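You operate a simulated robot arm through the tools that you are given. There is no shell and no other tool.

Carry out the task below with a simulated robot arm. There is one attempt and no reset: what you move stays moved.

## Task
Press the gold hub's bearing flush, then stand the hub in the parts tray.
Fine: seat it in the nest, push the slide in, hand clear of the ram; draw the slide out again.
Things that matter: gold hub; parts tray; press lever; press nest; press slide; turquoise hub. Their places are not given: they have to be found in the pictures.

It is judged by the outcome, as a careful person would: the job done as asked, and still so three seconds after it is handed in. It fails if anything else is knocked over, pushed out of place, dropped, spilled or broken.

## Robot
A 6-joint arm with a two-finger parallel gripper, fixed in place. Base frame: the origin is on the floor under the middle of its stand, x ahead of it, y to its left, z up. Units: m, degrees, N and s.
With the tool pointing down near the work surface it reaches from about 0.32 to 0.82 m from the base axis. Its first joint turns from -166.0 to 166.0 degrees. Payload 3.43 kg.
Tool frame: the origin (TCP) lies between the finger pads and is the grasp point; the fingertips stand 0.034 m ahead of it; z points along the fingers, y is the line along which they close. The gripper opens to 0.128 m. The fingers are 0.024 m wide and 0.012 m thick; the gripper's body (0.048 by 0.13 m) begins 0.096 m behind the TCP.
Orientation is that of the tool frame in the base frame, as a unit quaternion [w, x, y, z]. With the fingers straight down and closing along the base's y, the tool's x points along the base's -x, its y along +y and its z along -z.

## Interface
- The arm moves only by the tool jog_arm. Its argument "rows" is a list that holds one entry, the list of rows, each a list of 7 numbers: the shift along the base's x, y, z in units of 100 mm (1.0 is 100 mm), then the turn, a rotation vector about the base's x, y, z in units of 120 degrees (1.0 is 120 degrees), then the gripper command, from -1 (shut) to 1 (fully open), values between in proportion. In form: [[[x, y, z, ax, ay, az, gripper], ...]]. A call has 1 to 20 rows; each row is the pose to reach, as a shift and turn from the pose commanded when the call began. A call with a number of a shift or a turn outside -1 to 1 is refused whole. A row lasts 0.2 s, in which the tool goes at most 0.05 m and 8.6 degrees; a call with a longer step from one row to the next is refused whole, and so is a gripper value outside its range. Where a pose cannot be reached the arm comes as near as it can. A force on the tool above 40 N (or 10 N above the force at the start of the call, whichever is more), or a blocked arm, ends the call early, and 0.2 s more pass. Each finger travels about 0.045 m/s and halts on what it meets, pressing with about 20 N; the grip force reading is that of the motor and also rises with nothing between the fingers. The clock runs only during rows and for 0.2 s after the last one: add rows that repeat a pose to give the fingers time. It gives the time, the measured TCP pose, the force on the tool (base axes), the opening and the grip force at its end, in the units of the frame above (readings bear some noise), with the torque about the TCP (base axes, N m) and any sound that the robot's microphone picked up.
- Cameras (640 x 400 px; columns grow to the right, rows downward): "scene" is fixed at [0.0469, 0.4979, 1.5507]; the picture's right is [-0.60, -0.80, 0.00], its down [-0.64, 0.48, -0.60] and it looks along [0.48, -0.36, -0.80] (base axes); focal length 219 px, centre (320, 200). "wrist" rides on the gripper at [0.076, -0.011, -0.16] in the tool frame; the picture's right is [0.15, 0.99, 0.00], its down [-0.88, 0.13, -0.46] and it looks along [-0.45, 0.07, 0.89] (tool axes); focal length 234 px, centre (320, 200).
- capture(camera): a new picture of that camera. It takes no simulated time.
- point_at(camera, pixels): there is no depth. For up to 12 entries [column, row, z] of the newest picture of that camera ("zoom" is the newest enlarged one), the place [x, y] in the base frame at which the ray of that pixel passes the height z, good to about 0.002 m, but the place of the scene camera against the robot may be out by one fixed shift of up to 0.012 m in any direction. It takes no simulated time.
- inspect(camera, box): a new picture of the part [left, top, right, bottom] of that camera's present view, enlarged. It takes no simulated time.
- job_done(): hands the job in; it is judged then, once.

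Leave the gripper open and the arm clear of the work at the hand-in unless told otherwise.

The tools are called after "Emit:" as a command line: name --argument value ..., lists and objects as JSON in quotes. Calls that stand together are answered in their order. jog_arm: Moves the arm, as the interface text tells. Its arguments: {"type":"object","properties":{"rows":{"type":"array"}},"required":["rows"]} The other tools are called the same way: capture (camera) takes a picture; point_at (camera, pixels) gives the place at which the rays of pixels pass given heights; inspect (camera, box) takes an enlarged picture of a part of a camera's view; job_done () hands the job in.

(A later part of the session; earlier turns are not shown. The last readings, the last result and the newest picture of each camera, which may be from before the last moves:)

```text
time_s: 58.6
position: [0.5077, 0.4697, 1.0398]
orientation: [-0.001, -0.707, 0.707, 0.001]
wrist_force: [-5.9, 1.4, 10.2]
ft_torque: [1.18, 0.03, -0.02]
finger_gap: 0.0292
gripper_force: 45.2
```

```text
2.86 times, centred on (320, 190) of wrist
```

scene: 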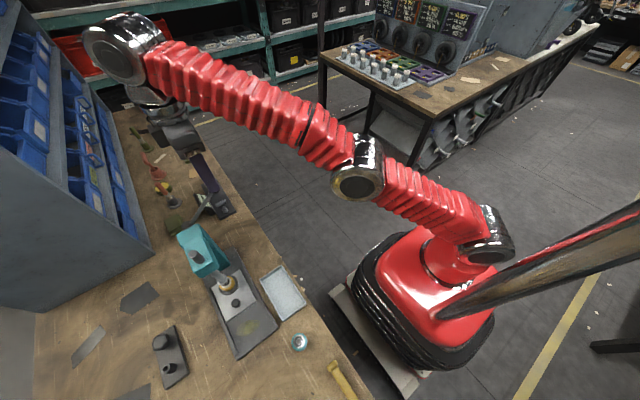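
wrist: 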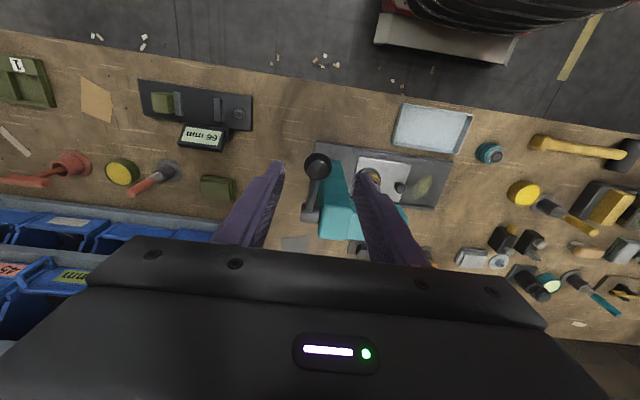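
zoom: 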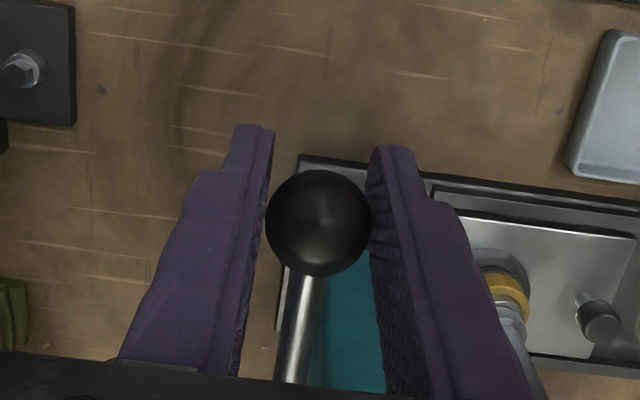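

The arc model holds with low lateral force. I'll continue another 20° down, to about 10° below horizontal.

Emit:
jog_arm --rows '[[[0, -0.008, -0.06, 0, 0, 0, -1], [0, -0.015, -0.12, 0, 0, 0, -1], [0, -0.02, -0.185, 0, 0, 0, -1], [0, -0.022, -0.25, 0, 0, 0, -1], [0, -0.02, -0.315, 0, 0, 0, -1], [0, -0.015, -0.38, 0, 0, 0, -1], [0, -0.008, -0.44, 0, 0, 0, -1], [0, 0, -0.5, 0, 0, 0, -1]]]'

Emit:
inspect --camera "wrist" --box '[250, 120, 390, 260]'

Emit:
inspect --camera "scene" --box '[160, 190, 280, 320]'

```text
time_s: 60.4
position: [0.5075, 0.4683, 0.9883]
orientation: [0.001, 0.708, -0.707, -0.001]
wrist_force: [0.8, -8.9, 16.2]
ft_torque: [0.97, 0.03, -0.03]
finger_gap: 0.0292
gripper_force: 45.0
```

```text
2.86 times, centred on (320, 190) of wrist
```

zoom: 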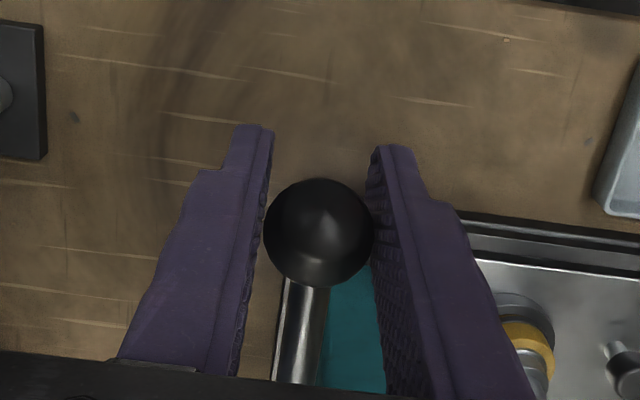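

```text
3.08 times, centred on (220, 255) of scene
```

zoom: 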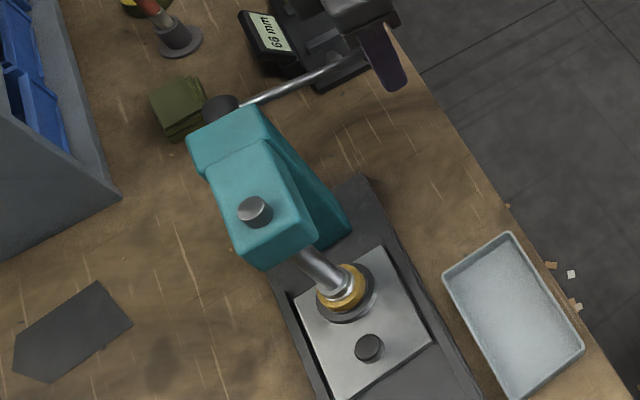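

The ram is now close to the bearing, though the ball has crept about 10 mm up between the pads. I'll continue in smaller steps and watch the force for contact with the bearing.

Emit:
jog_arm --rows '[[[0, 0.013, -0.05, 0, 0, 0, -1], [0, 0.026, -0.1, 0, 0, 0, -1], [0, 0.04, -0.15, 0, 0, 0, -1], [0, 0.052, -0.2, 0, 0, 0, -1], [0, 0.065, -0.243, 0, 0, 0, -1]]]'

Emit:
inspect --camera "wrist" --box '[250, 120, 390, 260]'

Emit:
inspect --camera "scene" --box '[200, 240, 280, 320]'

```text
time_s: 61.6
position: [0.5087, 0.4754, 0.9655]
orientation: [-0.001, 0.707, -0.707, 0.0]
wrist_force: [3.6, -10.8, 31.3]
ft_torque: [0.19, 0.05, 0.0]
finger_gap: 0.0291
gripper_force: 45.1
```

```text
2.86 times, centred on (320, 190) of wrist
```

zoom: 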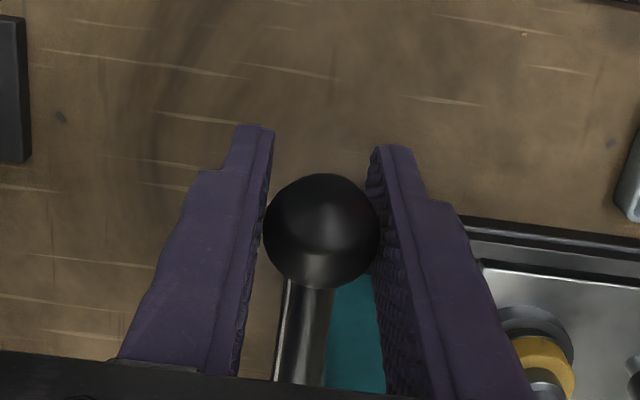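

```text
5.00 times, centred on (240, 280) of scene
```

zoom: 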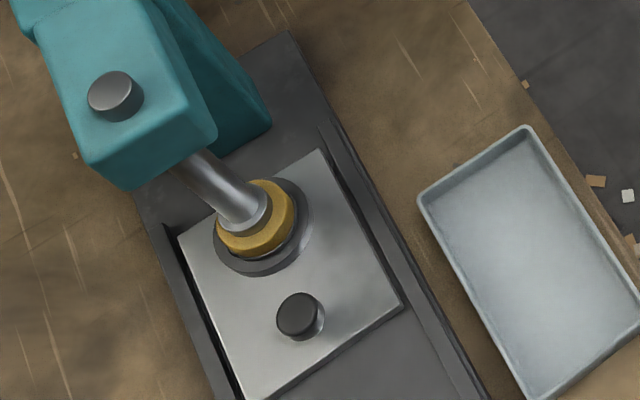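

Resistance rose to 31 N, and the ram is now on the bearing. I'll press on along the arc in small steps.

Emit:
jog_arm --rows '[[[0, 0.012, -0.03, 0, 0, 0, -1], [0, 0.024, -0.06, 0, 0, 0, -1], [0, 0.036, -0.09, 0, 0, 0, -1], [0, 0.048, -0.12, 0, 0, 0, -1]]]'

Emit:
inspect --camera "wrist" --box '[250, 120, 390, 260]'

Emit:
inspect --camera "scene" --box '[200, 240, 280, 320]'

```text
time_s: 62.6
position: [0.5083, 0.4804, 0.9528]
orientation: [0.001, 0.708, -0.706, 0.001]
wrist_force: [3.2, -14.6, 30.7]
ft_torque: [0.17, 0.07, -0.01]
finger_gap: 0.0294
gripper_force: 45.0
```

```text
2.86 times, centred on (320, 190) of wrist
```

zoom: 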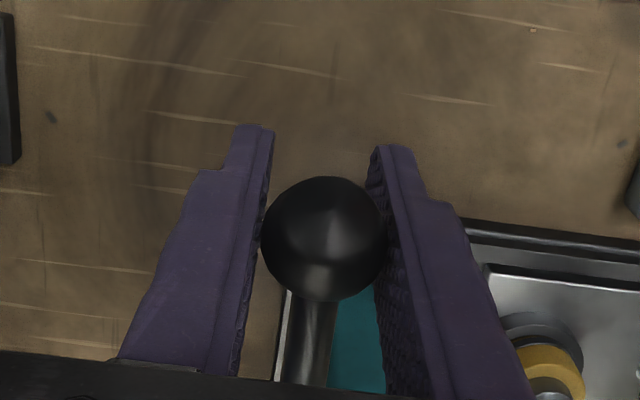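

```text
5.00 times, centred on (240, 280) of scene
```

zoom: 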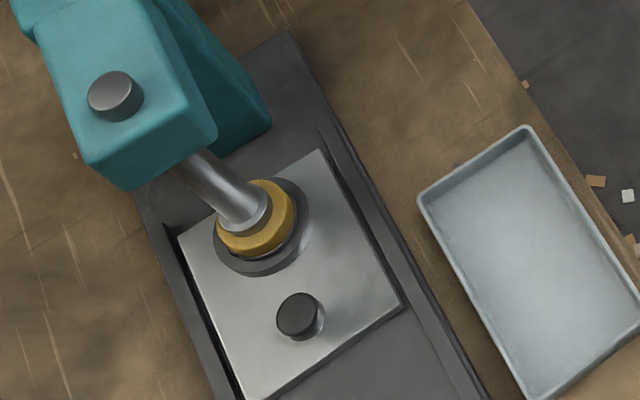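

The hand slid 12 mm further but the ram didn't move: the pads slip on the ball at about 31 N. A friction grip isn't enough, so I'll guide the lever back up along its arc and then push from above with closed fingertips. First, back up to about θ=20°.

Emit:
jog_arm --rows '[[[0, -0.01, 0.06, 0, 0, 0, -1], [0, -0.025, 0.16, 0, 0, 0, -1], [0, -0.034, 0.26, 0, 0, 0, -1], [0, -0.036, 0.36, 0, 0, 0, -1], [0, -0.028, 0.46, 0, 0, 0, -1], [0, -0.014, 0.57, 0, 0, 0, -1], [0, 0.015, 0.69, 0, 0, 0, -1], [0, 0.05, 0.81, 0, 0, 0, -1], [0, 0.05, 0.81, 0, 0, 0, -1]]]'

Emit:
inspect --camera "wrist" --box '[250, 120, 390, 260]'

Emit:
inspect --camera "scene" --box '[200, 240, 280, 320]'

```text
time_s: 64.6
position: [0.5078, 0.4872, 1.0339]
orientation: [-0.001, -0.707, 0.708, 0.001]
wrist_force: [12.6, -2.2, -5.7]
ft_torque: [-1.0, 0.34, 0.1]
finger_gap: 0.0289
gripper_force: 45.1
```

```text
2.86 times, centred on (320, 190) of wrist
```

zoom: 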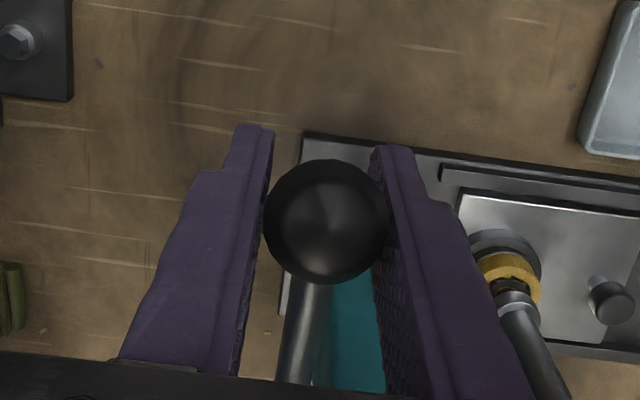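

```text
5.00 times, centred on (240, 280) of scene
```

zoom: 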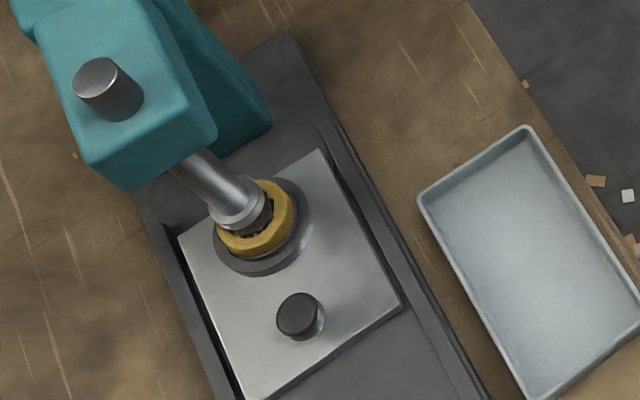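

The ram is lifting again and the bearing looks pushed in. I'll look closely at the hub before deciding whether more pressing is needed.

Emit:
inspect --camera "wrist" --box '[400, 190, 460, 240]'

Emit:
inspect --camera "scene" --box '[220, 265, 255, 300]'

```text
8.00 times, centred on (430, 215) of wrist
```

zoom: 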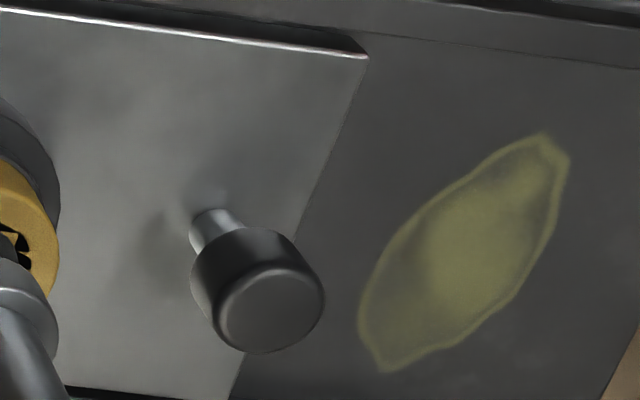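

```text
11.43 times, centred on (238, 282) of scene
```

zoom: 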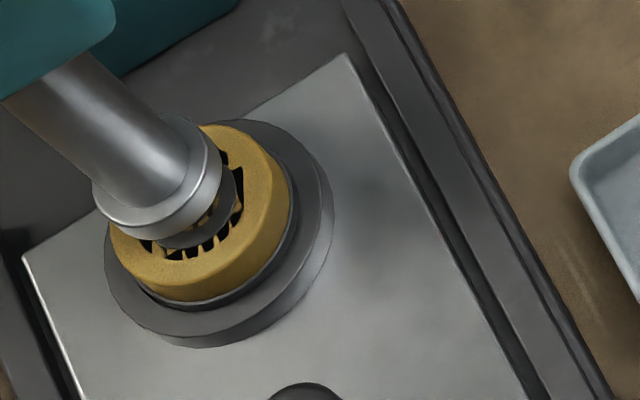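

Dark wedges show around the centre, which is the bearing face and the gold face lying in the same plane, so the bearing appears pressed flush; that also explains why the ram stopped dead at about 31 N. I'll continue bringing the lever up to its original position (~40°).

Emit:
jog_arm --rows '[[[0, 0.025, 0.055, 0, 0, 0, -1], [0, 0.05, 0.11, 0, 0, 0, -1], [0, 0.077, 0.167, 0, 0, 0, -1], [0, 0.106, 0.227, 0, 0, 0, -1], [0, 0.14, 0.28, 0, 0, 0, -1], [0, 0.175, 0.335, 0, 0, 0, -1], [0, 0.21, 0.385, 0, 0, 0, -1], [0, 0.25, 0.433, 0, 0, 0, -1], [0, 0.25, 0.433, 0, 0, 0, -1]]]'

Emit:
inspect --camera "wrist" --box '[250, 120, 390, 260]'

Emit:
inspect --camera "scene" --box '[160, 180, 280, 320]'

Emit:
inspect --camera "scene" --box '[220, 265, 255, 300]'

```text
time_s: 66.6
position: [0.5081, 0.5116, 1.0776]
orientation: [0.0, 0.707, -0.707, 0.001]
wrist_force: [6.7, -4.9, -5.4]
ft_torque: [-0.95, 0.12, 0.06]
finger_gap: 0.0288
gripper_force: 44.8
```

```text
2.86 times, centred on (320, 190) of wrist
```

zoom: 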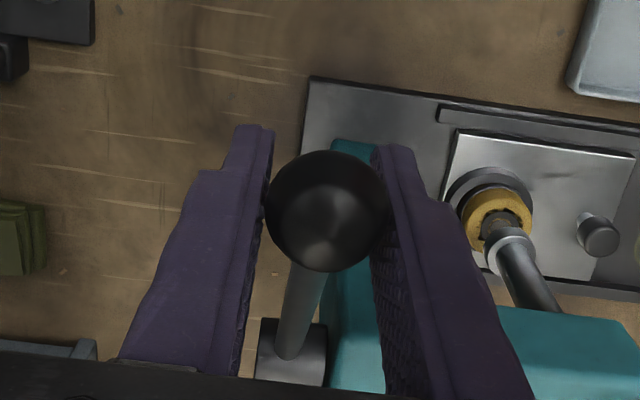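

```text
2.86 times, centred on (220, 250) of scene
```

zoom: 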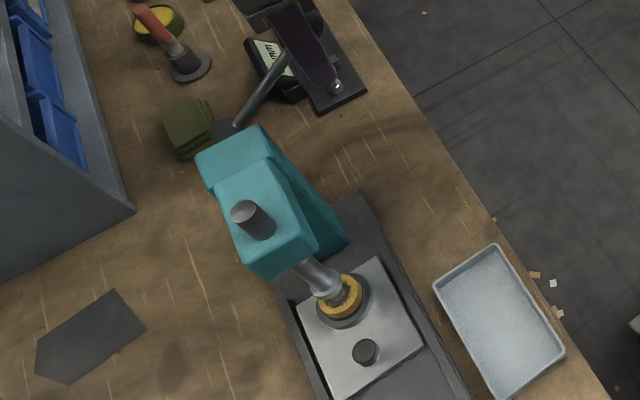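

```text
11.43 times, centred on (238, 282) of scene
```

zoom: 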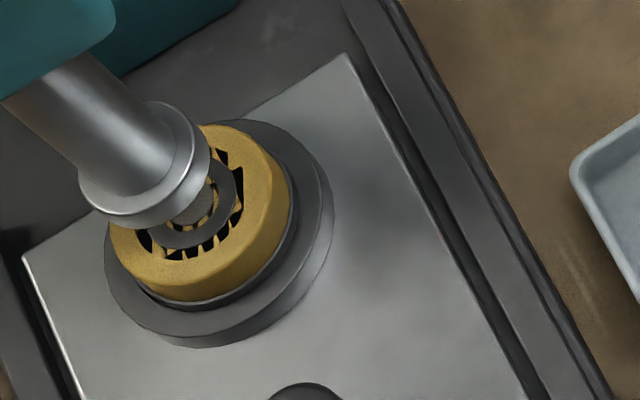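

The ram is back up, the lever is near its original angle, and the bearing face looks coplanar with the gold face. I'll open the fingers and check that the lever stays up.

Emit:
jog_arm --rows '[[[0, 0.025, 0.025, 0, 0, 0, -1], [0, 0.025, 0.025, 0, 0, 0, -0.5], [0, 0.025, 0.025, 0, 0, 0, -0.3], [0, 0.025, 0.025, 0, 0, 0, -0.05], [0, 0.025, 0.025, 0, 0, 0, -0.05], [0, 0.025, 0.025, 0, 0, 0, -0.05]]]'

Emit:
inspect --camera "wrist" --box '[250, 120, 390, 260]'

```text
time_s: 68.0
position: [0.507, 0.5131, 1.0796]
orientation: [-0.001, -0.707, 0.707, 0.0]
wrist_force: [0.1, -0.4, 0.1]
ft_torque: [-0.02, 0.0, -0.02]
finger_gap: 0.0606
gripper_force: 0.2
```

```text
2.86 times, centred on (320, 190) of wrist
```

zoom: 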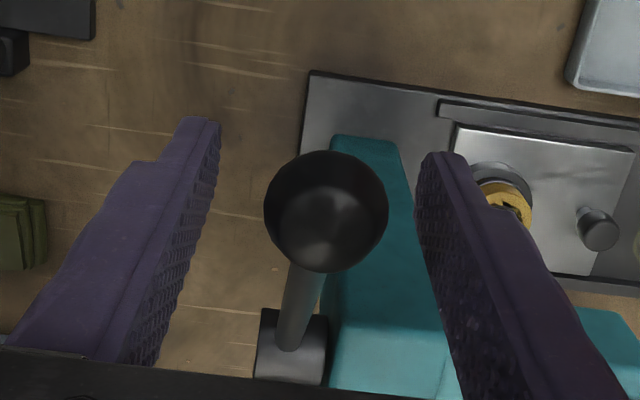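

The lever stays up on its own. I'll back the open fingers off the ball in −y, then rise and turn back.

Emit:
jog_arm --rows '[[[0, -0.2, 0, 0, 0, 0, -0.05], [0, -0.45, 0, 0, 0, 0, -0.05], [0, -0.7, 0, 0, 0, 0, -0.05], [0, -0.95, 0, 0, 0, 0, -0.05], [0, -0.95, 0, 0, 0, 0, -0.05]]]'

Emit:
jog_arm --rows '[[[-0.2, 0, 0.1, 0, 0, -0.068, -0.05], [-0.4, 0, 0.2, 0, 0, -0.136, -0.05], [-0.6, 0, 0.3, 0, 0, -0.204, -0.05], [-0.8, 0, 0.4, 0, 0, -0.272, -0.05], [-1.0, 0, 0.5, 0, 0, -0.34, -0.05], [-1.0, 0, 0.5, 0, 0, -0.408, -0.05], [-1.0, 0, 0.5, 0, 0, -0.476, -0.05], [-1.0, 0, 0.5, 0, 0, -0.544, -0.05], [-1.0, 0, 0.5, 0, 0, -0.612, -0.05], [-1.0, 0, 0.5, 0, 0, -0.68, -0.05], [-1.0, 0, 0.5, 0, 0, -0.75, -0.05], [-1.0, 0, 0.5, 0, 0, -0.75, -0.05]]]'

Emit:
capture --camera "scene"

Emit:
capture --camera "wrist"

```text
time_s: 69.2
position: [0.5075, 0.4178, 1.0783]
orientation: [0.0, -0.707, 0.707, 0.001]
wrist_force: [-0.4, -0.1, -0.5]
ft_torque: [0.01, -0.04, 0.0]
finger_gap: 0.061
gripper_force: 0.0
```

```text
time_s: 71.8
position: [0.4073, 0.4188, 1.1299]
orientation: [0.001, 0.001, 1.0, 0.0]
wrist_force: [-0.5, 0.0, 0.2]
ft_torque: [-0.02, 0.0, -0.02]
finger_gap: 0.061
gripper_force: 0.1
```

```text
taken
```

scene: 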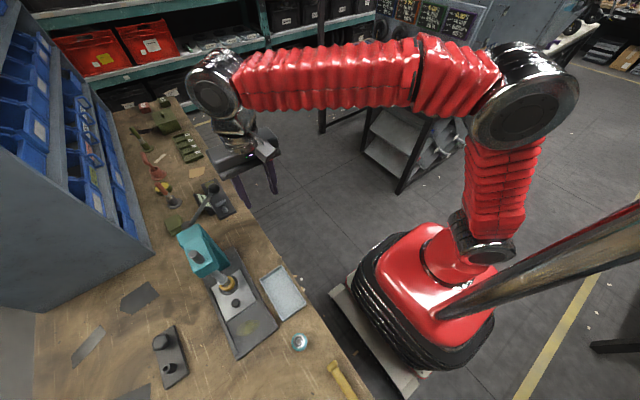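

```text
taken
```

wrist: 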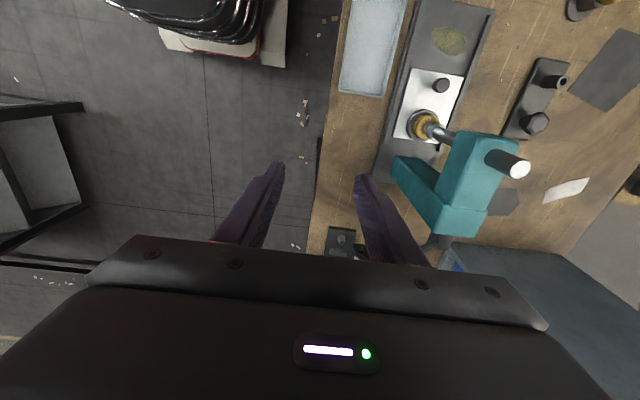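

Everything stands as before, with the lever up and the slide in. I'll zoom on the nest to check the bearing from this side.

Emit:
inspect --camera "wrist" --box '[395, 90, 465, 160]'

Emit:
inspect --camera "scene" --box '[160, 180, 280, 320]'

```text
5.71 times, centred on (430, 125) of wrist
```

zoom: 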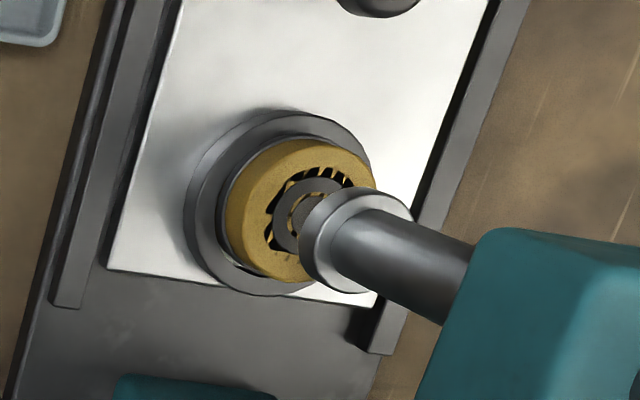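

```text
2.86 times, centred on (220, 250) of scene
```

zoom: 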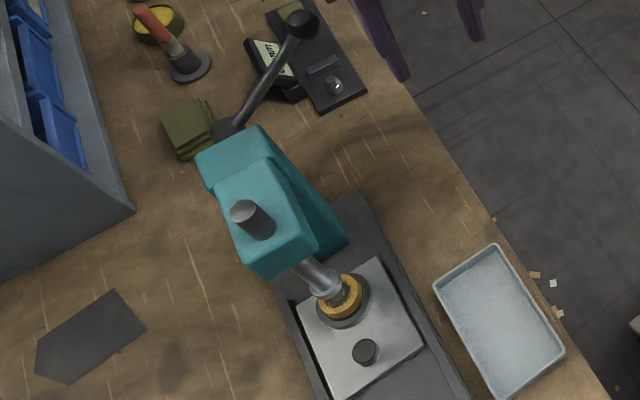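

The bearing face is level with the gold face. Now back to the slide knob: I'll retrace the route with the same 25° tilt.

Emit:
jog_arm --rows '[[[-0.3, 0.1, 0, 0, 0, 0, -0.05], [-0.65, 0.2, 0, 0, 0, 0, -0.05], [-1.0, 0.3, 0, 0, 0, 0, -0.05], [-1.0, 0.3, 0, 0, 0, 0, -0.05]]]'

Emit:
jog_arm --rows '[[[-0.2, 0.2, 0, 0, -0.05, 0, -0.05], [-0.4, 0.4, -0.1, 0, -0.1, 0, -0.05], [-0.6, 0.6, -0.3, 0, -0.155, 0, -0.05], [-0.75, 0.8, -0.5, 0, -0.208, 0, -0.05], [-0.75, 0.8, -0.6, 0, -0.208, 0, -0.05], [-0.75, 0.8, -0.6, 0, -0.208, 0, -0.05]]]'

Emit:
jog_arm --rows '[[[0.03, 0.25, -0.25, 0, 0, 0, -0.05], [0.06, 0.5, -0.5, 0, 0, 0, -0.05], [0.09, 0.81, -0.7, 0, 0, 0, -0.05], [0.09, 0.81, -1.0, 0, 0, 0, -0.05], [0.09, 0.81, -1.0, 0, 0, 0, -0.05]]]'

Emit:
capture --camera "wrist"

Emit:
inspect --camera "wrist" --box '[250, 110, 400, 260]'

```text
time_s: 72.8
position: [0.3083, 0.4476, 1.1304]
orientation: [0.0, 0.0, 1.0, 0.0]
wrist_force: [-0.1, 0.8, -0.7]
ft_torque: [0.01, -0.01, -0.01]
finger_gap: 0.0608
gripper_force: 0.0
```

```text
time_s: 74.2
position: [0.2335, 0.5283, 1.0697]
orientation: [0.217, 0.0, 0.976, 0.001]
wrist_force: [0.2, -0.2, -0.5]
ft_torque: [0.0, -0.02, 0.0]
finger_gap: 0.061
gripper_force: 0.1
```

```text
time_s: 75.4
position: [0.2422, 0.6088, 0.9684]
orientation: [0.216, 0.0, 0.976, 0.0]
wrist_force: [-0.1, 0.1, 0.3]
ft_torque: [0.0, 0.03, 0.01]
finger_gap: 0.061
gripper_force: 0.0
```

```text
taken
```

wrist: 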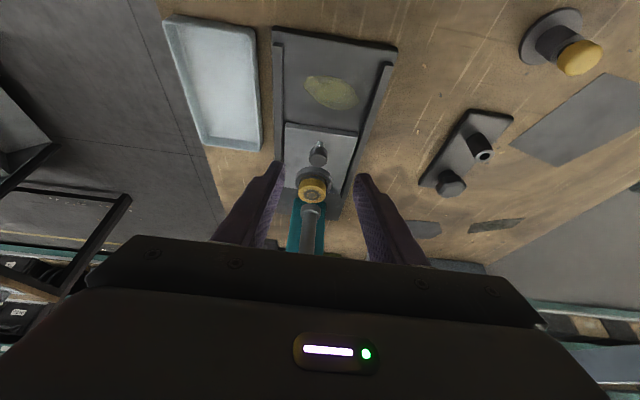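

```text
2.67 times, centred on (325, 185) of wrist
```

zoom: 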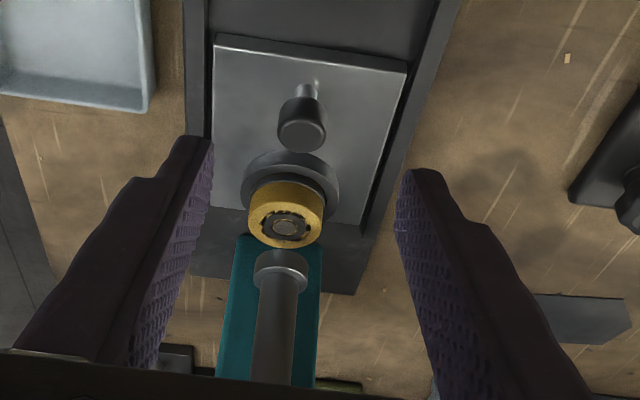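

The view shows the bearing flush in the gold hub and the knob free. I'll descend along the tool direction to straddle the knob.

Emit:
jog_arm --rows '[[[0.15, 0.01, -0.2, 0, 0, 0, -0.05], [0.3, 0.01, -0.45, 0, 0, 0, -0.05], [0.45, 0.01, -0.7, 0, 0, 0, -0.05], [0.55, 0.01, -0.9, 0, 0, 0, -0.05], [0.6, 0.01, -1.0, 0, 0, 0, -0.05], [0.6, 0.01, -1.0, 0, 0, 0, -0.05]]]'

Emit:
inspect --camera "wrist" --box '[250, 110, 400, 260]'

```text
time_s: 76.8
position: [0.3024, 0.6103, 0.87]
orientation: [0.217, 0.0, 0.976, 0.0]
wrist_force: [-0.7, -0.1, 0.6]
ft_torque: [0.02, 0.0, -0.01]
finger_gap: 0.0606
gripper_force: 0.1
```

```text
2.67 times, centred on (325, 185) of wrist
```

zoom: 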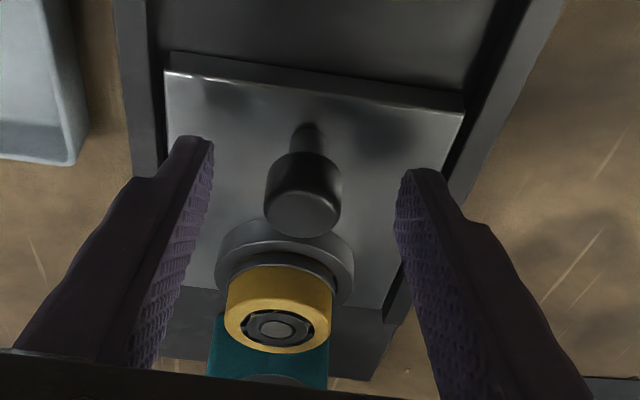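

The knob is about 1.5 mm off-centre (hand slightly too far +y), so I'll shift −1.4 mm and close on it.

Emit:
jog_arm --rows '[[[0, -0.014, 0, 0, 0, 0, -0.05], [0, -0.014, 0, 0, 0, 0, -0.3], [0, -0.014, 0, 0, 0, 0, -0.6], [0, -0.014, 0, 0, 0, 0, -1], [0, -0.014, 0, 0, 0, 0, -1], [0, -0.014, 0, 0, 0, 0, -1], [0, -0.014, 0, 0, 0, 0, -1]]]'

```text
time_s: 78.4
position: [0.3022, 0.6108, 0.87]
orientation: [0.216, 0.0, 0.976, 0.001]
wrist_force: [0.9, 3.2, -1.9]
ft_torque: [0.03, -0.01, 0.02]
finger_gap: 0.0234
gripper_force: 45.1
```

Gripped with almost no side load. I'll draw the slide out 45 mm smoothly, then check.

Emit:
jog_arm --rows '[[[-0.05, 0, 0, 0, 0, 0, -1], [-0.12, 0, 0, 0, 0, 0, -1], [-0.2, 0, 0, 0, 0, 0, -1], [-0.29, 0, 0, 0, 0, 0, -1], [-0.38, 0, 0, 0, 0, 0, -1], [-0.45, 0, 0, 0, 0, 0, -1], [-0.45, 0, 0, 0, 0, 0, -1]]]'

Emit:
inspect --camera "wrist" --box '[250, 110, 400, 260]'

```text
time_s: 80.0
position: [0.2557, 0.6096, 0.8686]
orientation: [0.215, -0.001, 0.977, 0.002]
wrist_force: [-0.9, 12.5, -1.1]
ft_torque: [0.18, -0.17, 0.08]
finger_gap: 0.0235
gripper_force: 45.1
```

```text
2.67 times, centred on (325, 185) of wrist
```

zoom: 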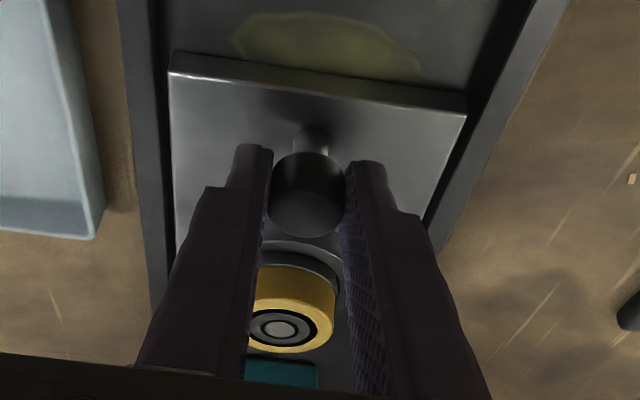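

The slide and hub are coming out together. I'll draw the remaining ~49 mm, with a small +1 mm y correction, slowing at the end to feel for the stop.

Emit:
jog_arm --rows '[[[-0.05, 0.005, 0, 0, 0, 0, -1], [-0.13, 0.01, 0, 0, 0, 0, -1], [-0.22, 0.01, 0, 0, 0, 0, -1], [-0.31, 0.01, 0, 0, 0, 0, -1], [-0.38, 0.01, 0, 0, 0, 0, -1], [-0.43, 0.01, 0, 0, 0, 0, -1], [-0.46, 0.01, 0, 0, 0, 0, -1], [-0.485, 0.01, 0, 0, 0, 0, -1], [-0.485, 0.01, 0, 0, 0, 0, -1]]]'

Emit:
inspect --camera "wrist" --box '[250, 110, 400, 260]'

```text
time_s: 82.0
position: [0.2087, 0.6102, 0.8692]
orientation: [0.216, -0.001, 0.976, 0.0]
wrist_force: [-2.0, 6.5, 0.2]
ft_torque: [0.1, -0.06, 0.06]
finger_gap: 0.0235
gripper_force: 44.6
```

```text
2.67 times, centred on (325, 185) of wrist
```

zoom: 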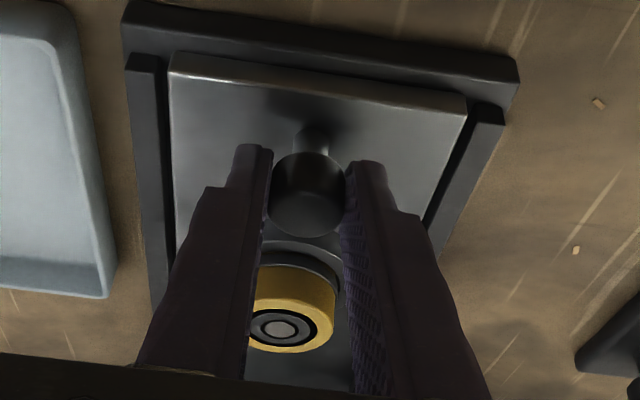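

Almost back; comparing with the first picture the plate is perhaps 1–2 mm short of its original place. I'll ease out 3 mm more and watch Fx for the stop.

Emit:
jog_arm --rows '[[[-0.01, 0.003, 0, 0, 0, 0, -1], [-0.02, 0.005, 0, 0, 0, 0, -1], [-0.03, 0.005, 0, 0, 0, 0, -1], [-0.03, 0.005, 0, 0, 0, 0, -1]]]'

Emit:
inspect --camera "wrist" --box '[250, 110, 400, 260]'

```text
time_s: 83.0
position: [0.2057, 0.6104, 0.869]
orientation: [0.217, 0.0, 0.976, 0.0]
wrist_force: [13.6, -1.1, -0.9]
ft_torque: [0.03, -0.12, -0.1]
finger_gap: 0.0234
gripper_force: 44.7
```

```text
2.67 times, centred on (325, 185) of wrist
```

zoom: 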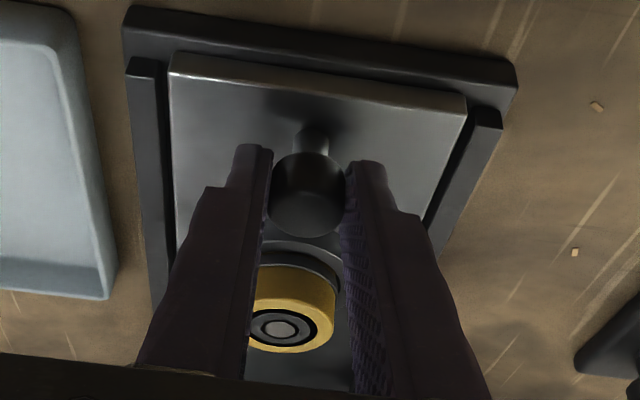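

Fx is +14 N, so the out-stop is reached. I'll relax 1.5 mm, open the fingers, then retreat back and up.

Emit:
jog_arm --rows '[[[0.015, 0, 0, 0, 0, 0, -1], [0.015, 0, 0, 0, 0, 0, -0.6], [0.015, 0, 0, 0, 0, 0, -0.3], [0.015, 0, 0, 0, 0, 0, 0], [0.015, 0, 0, 0, 0, 0, 0.05], [0.015, 0, 0, 0, 0, 0, 0.05]]]'

Emit:
jog_arm --rows '[[[0, 0, 0.2, 0, 0, 0, 0.05], [0, 0, 0.45, 0, 0, 0, 0.05], [0, 0, 0.7, 0, 0, 0, 0.05], [0, 0, 1.0, 0, 0, 0, 0.05], [0, 0, 1.0, 0, 0, 0, 0.05]]]'

Emit:
capture --camera "wrist"

Emit:
inspect --camera "wrist" --box '[270, 90, 390, 200]'

```text
time_s: 84.4
position: [0.2079, 0.6108, 0.8696]
orientation: [0.216, 0.0, 0.976, 0.0]
wrist_force: [-0.3, 0.6, -0.6]
ft_torque: [-0.01, -0.02, 0.01]
finger_gap: 0.0671
gripper_force: 0.1
```

```text
time_s: 85.6
position: [0.2101, 0.6114, 0.9677]
orientation: [0.216, 0.0, 0.976, 0.001]
wrist_force: [-0.1, 0.7, -0.5]
ft_torque: [-0.02, 0.0, 0.01]
finger_gap: 0.0671
gripper_force: 0.1
```

```text
taken
```

wrist: 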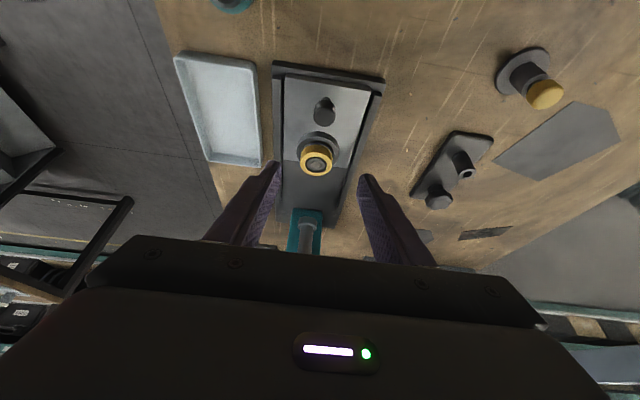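

```text
3.64 times, centred on (330, 145) of wrist
```

zoom: 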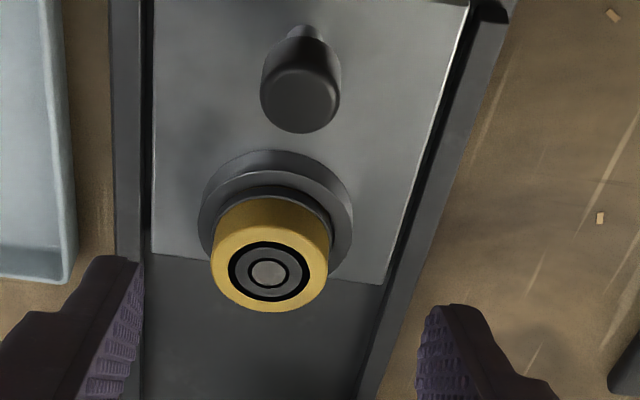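

The slide is out, the bearing is flush in the gold hub, and the hub stands in the nest. I'll straighten the hand and move above the hub to about (0.283, 0.610, 0.975).

Emit:
jog_arm --rows '[[[0.15, 0, 0.05, 0, 0.05, 0, 0.05], [0.3, 0, 0.08, 0, 0.1, 0, 0.05], [0.5, 0, 0.08, 0, 0.155, 0, 0.05], [0.73, -0.01, 0.08, 0, 0.208, 0, 0.05], [0.73, -0.01, 0.08, 0, 0.208, 0, 0.05]]]'

Emit:
capture --camera "wrist"

Emit:
inspect --camera "wrist" --box '[275, 100, 365, 180]'

```text
time_s: 86.8
position: [0.2827, 0.6114, 0.9762]
orientation: [-0.001, 0.0, 1.0, 0.001]
wrist_force: [-0.8, -0.2, 1.0]
ft_torque: [-0.04, 0.04, 0.02]
finger_gap: 0.0672
gripper_force: 0.2
```

```text
taken
```

wrist: 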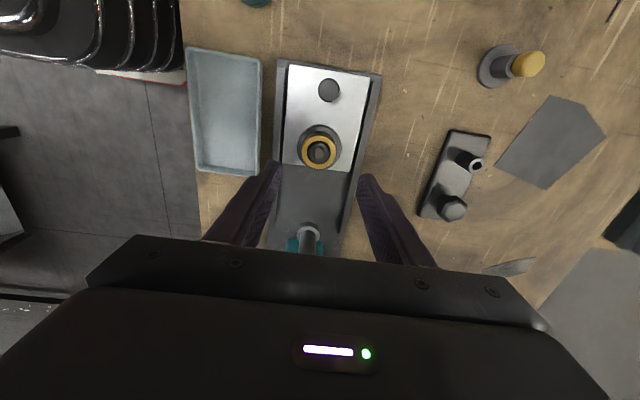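

```text
5.00 times, centred on (320, 140) of wrist
```

zoom: 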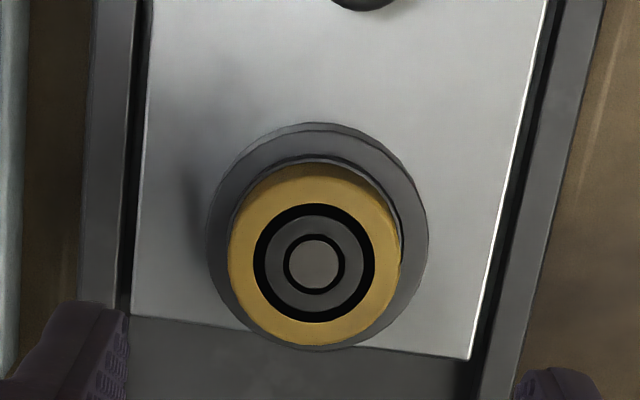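

The bearing is flush. I'll measure the hub centre and the tray corners from this picture.

Emit:
point_at --camera "wrist" --pixels '[[318.9, 152.4, 0.855], [318.9, 152.4, 0.85], [187, 48, 0.815], [262, 60, 0.815], [258, 176, 0.815], [197, 171, 0.815], [226, 113, 0.8], [226, 113, 0.82]]'

Emit:
inspect --camera "wrist" --box '[170, 30, 290, 190]'

```text
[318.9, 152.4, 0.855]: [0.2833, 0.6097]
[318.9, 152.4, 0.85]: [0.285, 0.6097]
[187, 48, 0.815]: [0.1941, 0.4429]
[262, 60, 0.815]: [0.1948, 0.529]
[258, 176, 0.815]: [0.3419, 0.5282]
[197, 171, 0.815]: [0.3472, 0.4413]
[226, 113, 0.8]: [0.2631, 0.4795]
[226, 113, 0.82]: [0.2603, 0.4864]
```

```text
2.50 times, centred on (230, 110) of wrist
```

zoom: 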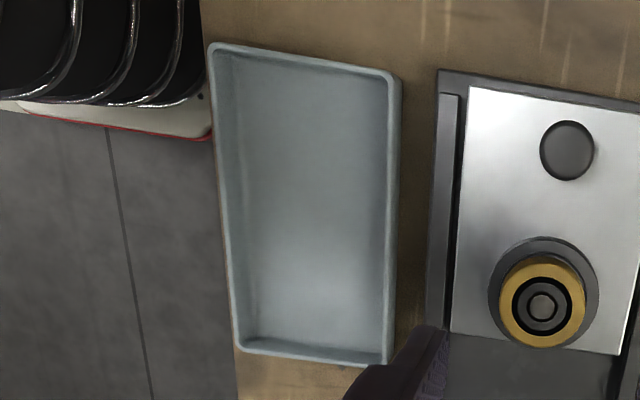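

The tray spans x 0.195–0.345, y 0.442–0.5285, centre ≈ (0.27, 0.4855), and it's empty. Now I'll descend over the hub to TCP z ≈ 0.871 with fingertips above the ring top.

Emit:
jog_arm --rows '[[[0.01, -0.01, -0.25, 0, 0, 0, 0.05], [0.01, -0.01, -0.5, 0, 0, 0, 0.05], [0.01, -0.01, -0.75, 0, 0, 0, 0.05], [0.01, -0.01, -0.9, 0, 0, 0, 0.05], [0.01, -0.01, -0.9, 0, 0, 0, 0.05]]]'

Emit:
jog_arm --rows '[[[0, 0, -0.07, 0, 0, 0, 0.05], [0, 0, -0.15, 0, 0, 0, 0.05], [0, 0, -0.15, 0, 0, 0, 0.05]]]'

Emit:
inspect --camera "wrist" --box '[250, 110, 390, 240]'

```text
time_s: 88.0
position: [0.2815, 0.6089, 0.8851]
orientation: [0.0, 0.0, 1.0, -0.001]
wrist_force: [-0.4, 0.0, 0.7]
ft_torque: [0.02, 0.01, -0.03]
finger_gap: 0.0673
gripper_force: 0.0
```

```text
time_s: 88.8
position: [0.2824, 0.6085, 0.8718]
orientation: [0.0, 0.0, 1.0, 0.0]
wrist_force: [1.6, 0.8, 0.2]
ft_torque: [-0.02, 0.02, 0.01]
finger_gap: 0.0673
gripper_force: 0.0
```

```text
3.08 times, centred on (320, 175) of wrist
```

zoom: 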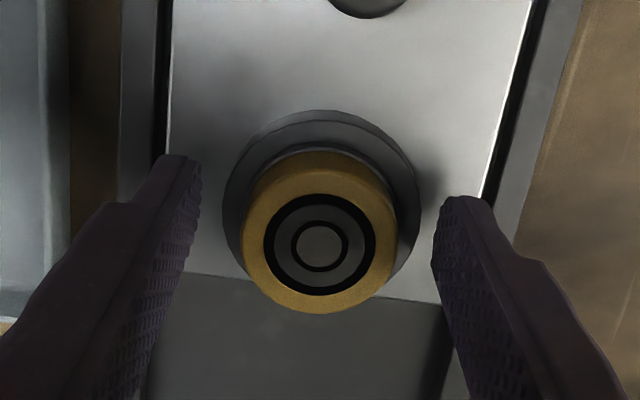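

The hub is centred between the fingers. I'll lower 3 mm more for a better bite, then close.

Emit:
jog_arm --rows '[[[0, 0, -0.03, 0, 0, 0, 0.05], [0, 0, -0.03, 0, 0, 0, -0.2], [0, 0, -0.03, 0, 0, 0, -0.4], [0, 0, -0.03, 0, 0, 0, -0.7], [0, 0, -0.03, 0, 0, 0, -1], [0, 0, -0.03, 0, 0, 0, -1], [0, 0, -0.03, 0, 0, 0, -1]]]'

Emit:
inspect --camera "wrist" --box '[250, 110, 390, 240]'

```text
time_s: 90.4
position: [0.282, 0.6103, 0.8686]
orientation: [0.001, 0.0, 1.0, 0.002]
wrist_force: [-0.4, 26.2, -4.9]
ft_torque: [0.6, 0.12, 0.07]
finger_gap: 0.0592
gripper_force: 45.3
```

```text
3.08 times, centred on (320, 175) of wrist
```

zoom: 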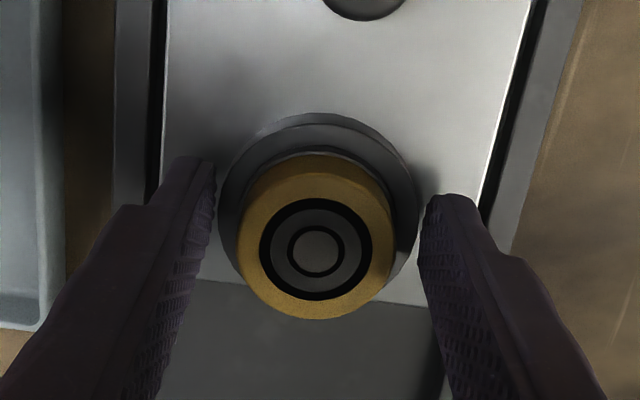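

The 59 mm gap means the fingers closed on the nest ring, not the hub, so the ring top is higher than I thought (≈0.837). I'll open, raise 6.5 mm and look before closing again.

Emit:
jog_arm --rows '[[[0, 0, 0, 0, 0, 0, -0.03], [0, 0, 0, 0, 0, 0, 0.05], [0, 0, 0, 0, 0, 0, 0.05], [0, 0, 0.03, 0, 0, 0, 0.05], [0, 0, 0.065, 0, 0, 0, 0.05], [0, 0, 0.065, 0, 0, 0, 0.05]]]'

Emit:
inspect --camera "wrist" --box '[250, 110, 390, 240]'

```text
time_s: 91.8
position: [0.2811, 0.6088, 0.8752]
orientation: [0.0, -0.001, 1.0, 0.0]
wrist_force: [-0.4, -0.7, -0.1]
ft_torque: [-0.01, -0.01, -0.05]
finger_gap: 0.0672
gripper_force: 0.1
```

```text
3.08 times, centred on (320, 175) of wrist
```

zoom: 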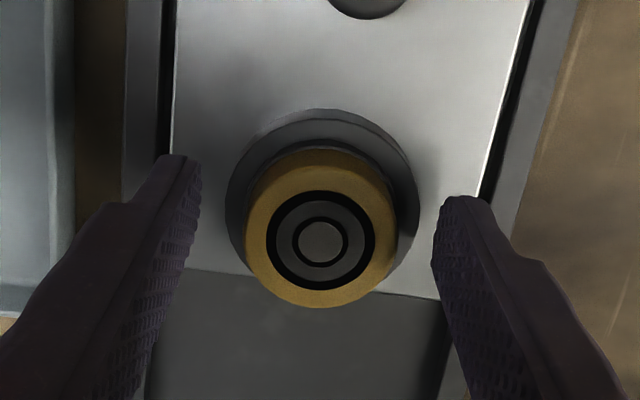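

The gold face is at about z 0.862 and the fingertips at about 0.841, above the ring top with about 20 mm of hub to grip. Closing now.

Emit:
jog_arm --rows '[[[0, 0.01, 0, 0, 0, 0, -0.2], [0, 0.01, 0, 0, 0, 0, -0.4], [0, 0.01, 0, 0, 0, 0, -0.7], [0, 0.01, 0, 0, 0, 0, -1], [0, 0.01, 0, 0, 0, 0, -1], [0, 0.01, 0, 0, 0, 0, -1]]]'

Emit:
inspect --camera "wrist" --box '[250, 110, 390, 240]'

```text
time_s: 93.2
position: [0.2822, 0.6094, 0.8761]
orientation: [0.0, 0.0, 1.0, 0.002]
wrist_force: [-0.1, 1.0, 1.6]
ft_torque: [0.03, 0.03, 0.0]
finger_gap: 0.0406
gripper_force: 19.8
```

```text
3.08 times, centred on (320, 175) of wrist
```

zoom: 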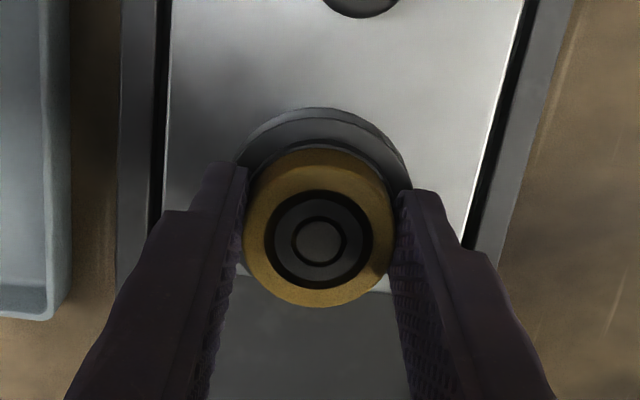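

Now it's the hub (40.6 mm). I'll lift it straight up, slowly at first.

Emit:
jog_arm --rows '[[[0, 0, 0.05, 0, 0, 0, -1], [0, 0, 0.12, 0, 0, 0, -1], [0, 0, 0.25, 0, 0, 0, -1], [0, 0, 0.45, 0, 0, 0, -1], [0, 0, 0.65, 0, 0, 0, -1], [0, 0, 0.8, 0, 0, 0, -1], [0, 0, 0.8, 0, 0, 0, -1]]]'

Emit:
capture --camera "wrist"

Emit:
inspect --camera "wrist" --box '[250, 110, 390, 240]'

```text
time_s: 94.8
position: [0.2808, 0.6093, 0.9563]
orientation: [0.0, -0.001, 1.0, 0.0]
wrist_force: [0.4, -0.4, -2.3]
ft_torque: [0.01, 0.01, 0.03]
finger_gap: 0.0406
gripper_force: 19.8
```

```text
taken
```

wrist: 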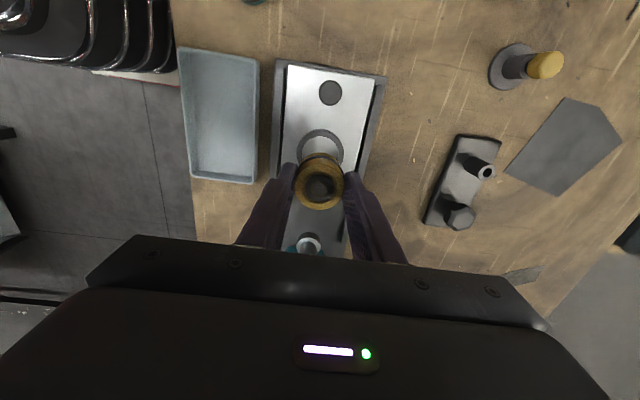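

```text
3.08 times, centred on (320, 175) of wrist
```

zoom: 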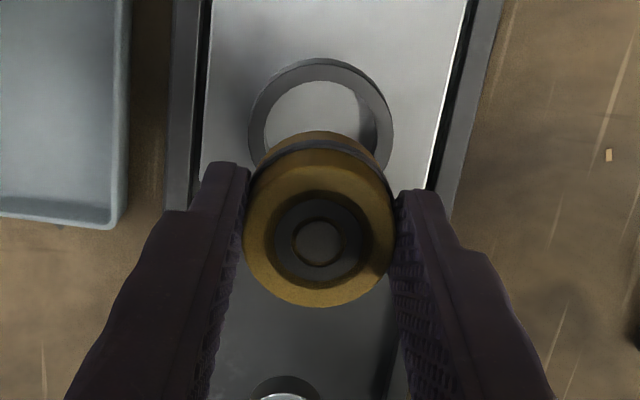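

The hub is held, the nest is empty and the bearing is flush. I'll carry it toward the tray, turning the hand +90° on the way so the fingers open along the tray's long side.

Emit:
jog_arm --rows '[[[0, 0, 0.1, 0, 0, 0, -1], [-0.02, -0.2, 0.15, 0, 0, 0.068, -1], [-0.04, -0.45, 0.15, 0, 0, 0.136, -1], [-0.06, -0.7, 0.15, 0, 0, 0.204, -1], [-0.08, -0.9, 0.15, 0, 0, 0.272, -1], [-0.1, -1.0, 0.15, 0, 0, 0.34, -1], [-0.115, -1.0, 0.15, 0, 0, 0.408, -1], [-0.115, -1.0, 0.15, 0, 0, 0.476, -1], [-0.115, -1.0, 0.15, 0, 0, 0.544, -1], [-0.115, -1.0, 0.15, 0, 0, 0.612, -1], [-0.115, -1.0, 0.15, 0, 0, 0.68, -1], [-0.115, -1.0, 0.15, 0, 0, 0.75, -1], [-0.115, -1.0, 0.15, 0, 0, 0.75, -1]]]'

Emit:
capture --camera "wrist"

Emit:
capture --camera "scene"

```text
time_s: 97.6
position: [0.2686, 0.5102, 0.9705]
orientation: [0.0, 0.707, -0.707, 0.0]
wrist_force: [-0.1, -0.6, -1.5]
ft_torque: [0.0, 0.01, -0.01]
finger_gap: 0.0405
gripper_force: 19.8
```

```text
taken
```

wrist: 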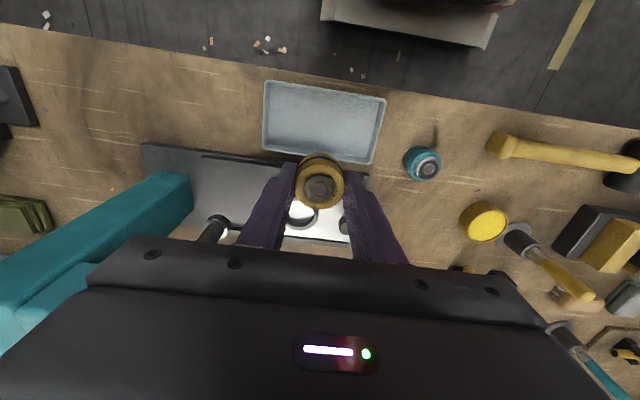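

```text
taken
```

scene: 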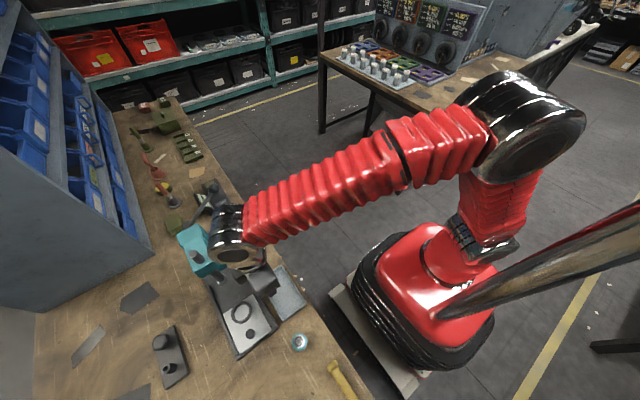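

The turn worked. I'll zoom on the tray for its exact centre.

Emit:
inspect --camera "wrist" --box '[250, 70, 400, 180]'

Emit:
point_at --camera "wrist" --pixels '[[266, 82, 0.815], [385, 97, 0.815], [376, 164, 0.815], [263, 151, 0.815]]'

```text
3.64 times, centred on (325, 125) of wrist
```

zoom: 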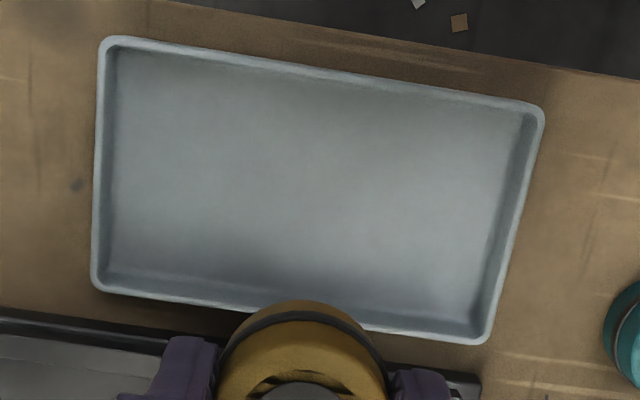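

```text
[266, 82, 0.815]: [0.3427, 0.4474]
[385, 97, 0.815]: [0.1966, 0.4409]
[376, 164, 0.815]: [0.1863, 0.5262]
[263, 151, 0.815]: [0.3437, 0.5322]
```

The tray centre is at about (0.268, 0.487). I'll move over it and lower to about TCP 0.885 (hub bottom around 0.83), then look.

Emit:
jog_arm --rows '[[[0, -0.25, 0, 0, 0, 0, -1], [0, -0.255, -0.25, 0, 0, 0, -1], [0, -0.255, -0.5, 0, 0, 0, -1], [0, -0.255, -0.75, 0, 0, 0, -1], [0, -0.255, -0.85, 0, 0, 0, -1], [0, -0.255, -0.85, 0, 0, 0, -1]]]'

Emit:
capture --camera "wrist"

Emit:
inspect --camera "wrist" --box '[230, 80, 410, 240]'

Emit:
inspect --camera "scene" --box '[200, 230, 330, 360]'

```text
time_s: 99.0
position: [0.2681, 0.4839, 0.8866]
orientation: [-0.001, -0.707, 0.707, 0.0]
wrist_force: [0.0, -1.4, -2.1]
ft_torque: [-0.01, 0.03, 0.02]
finger_gap: 0.0408
gripper_force: 20.0
```

```text
taken
```

wrist: 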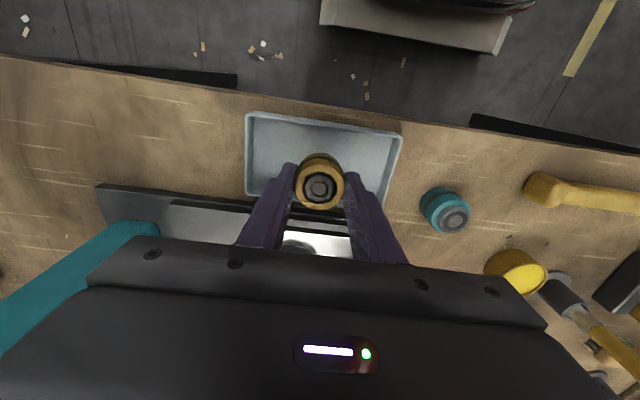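

```text
2.50 times, centred on (320, 160) of wrist
```

zoom: 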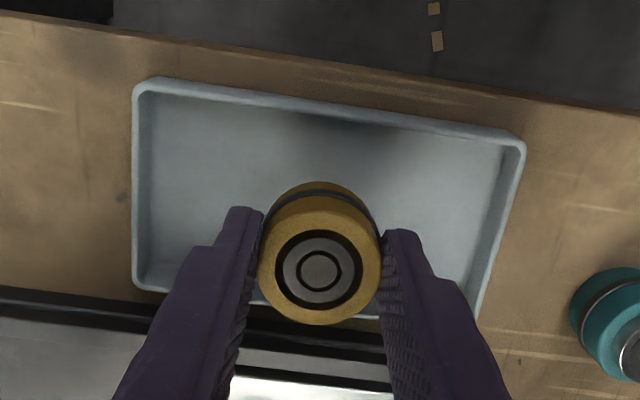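

```text
3.08 times, centred on (265, 295) of scene
```

zoom: 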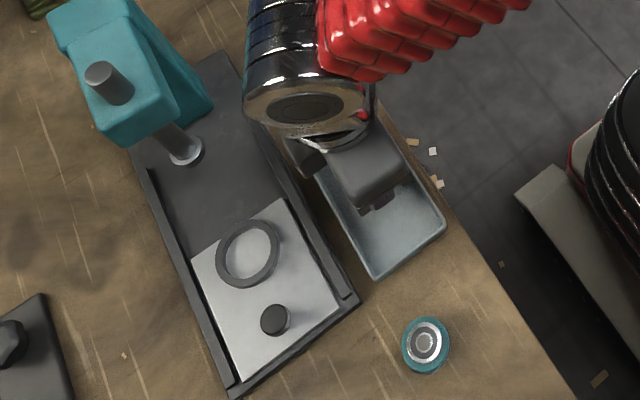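

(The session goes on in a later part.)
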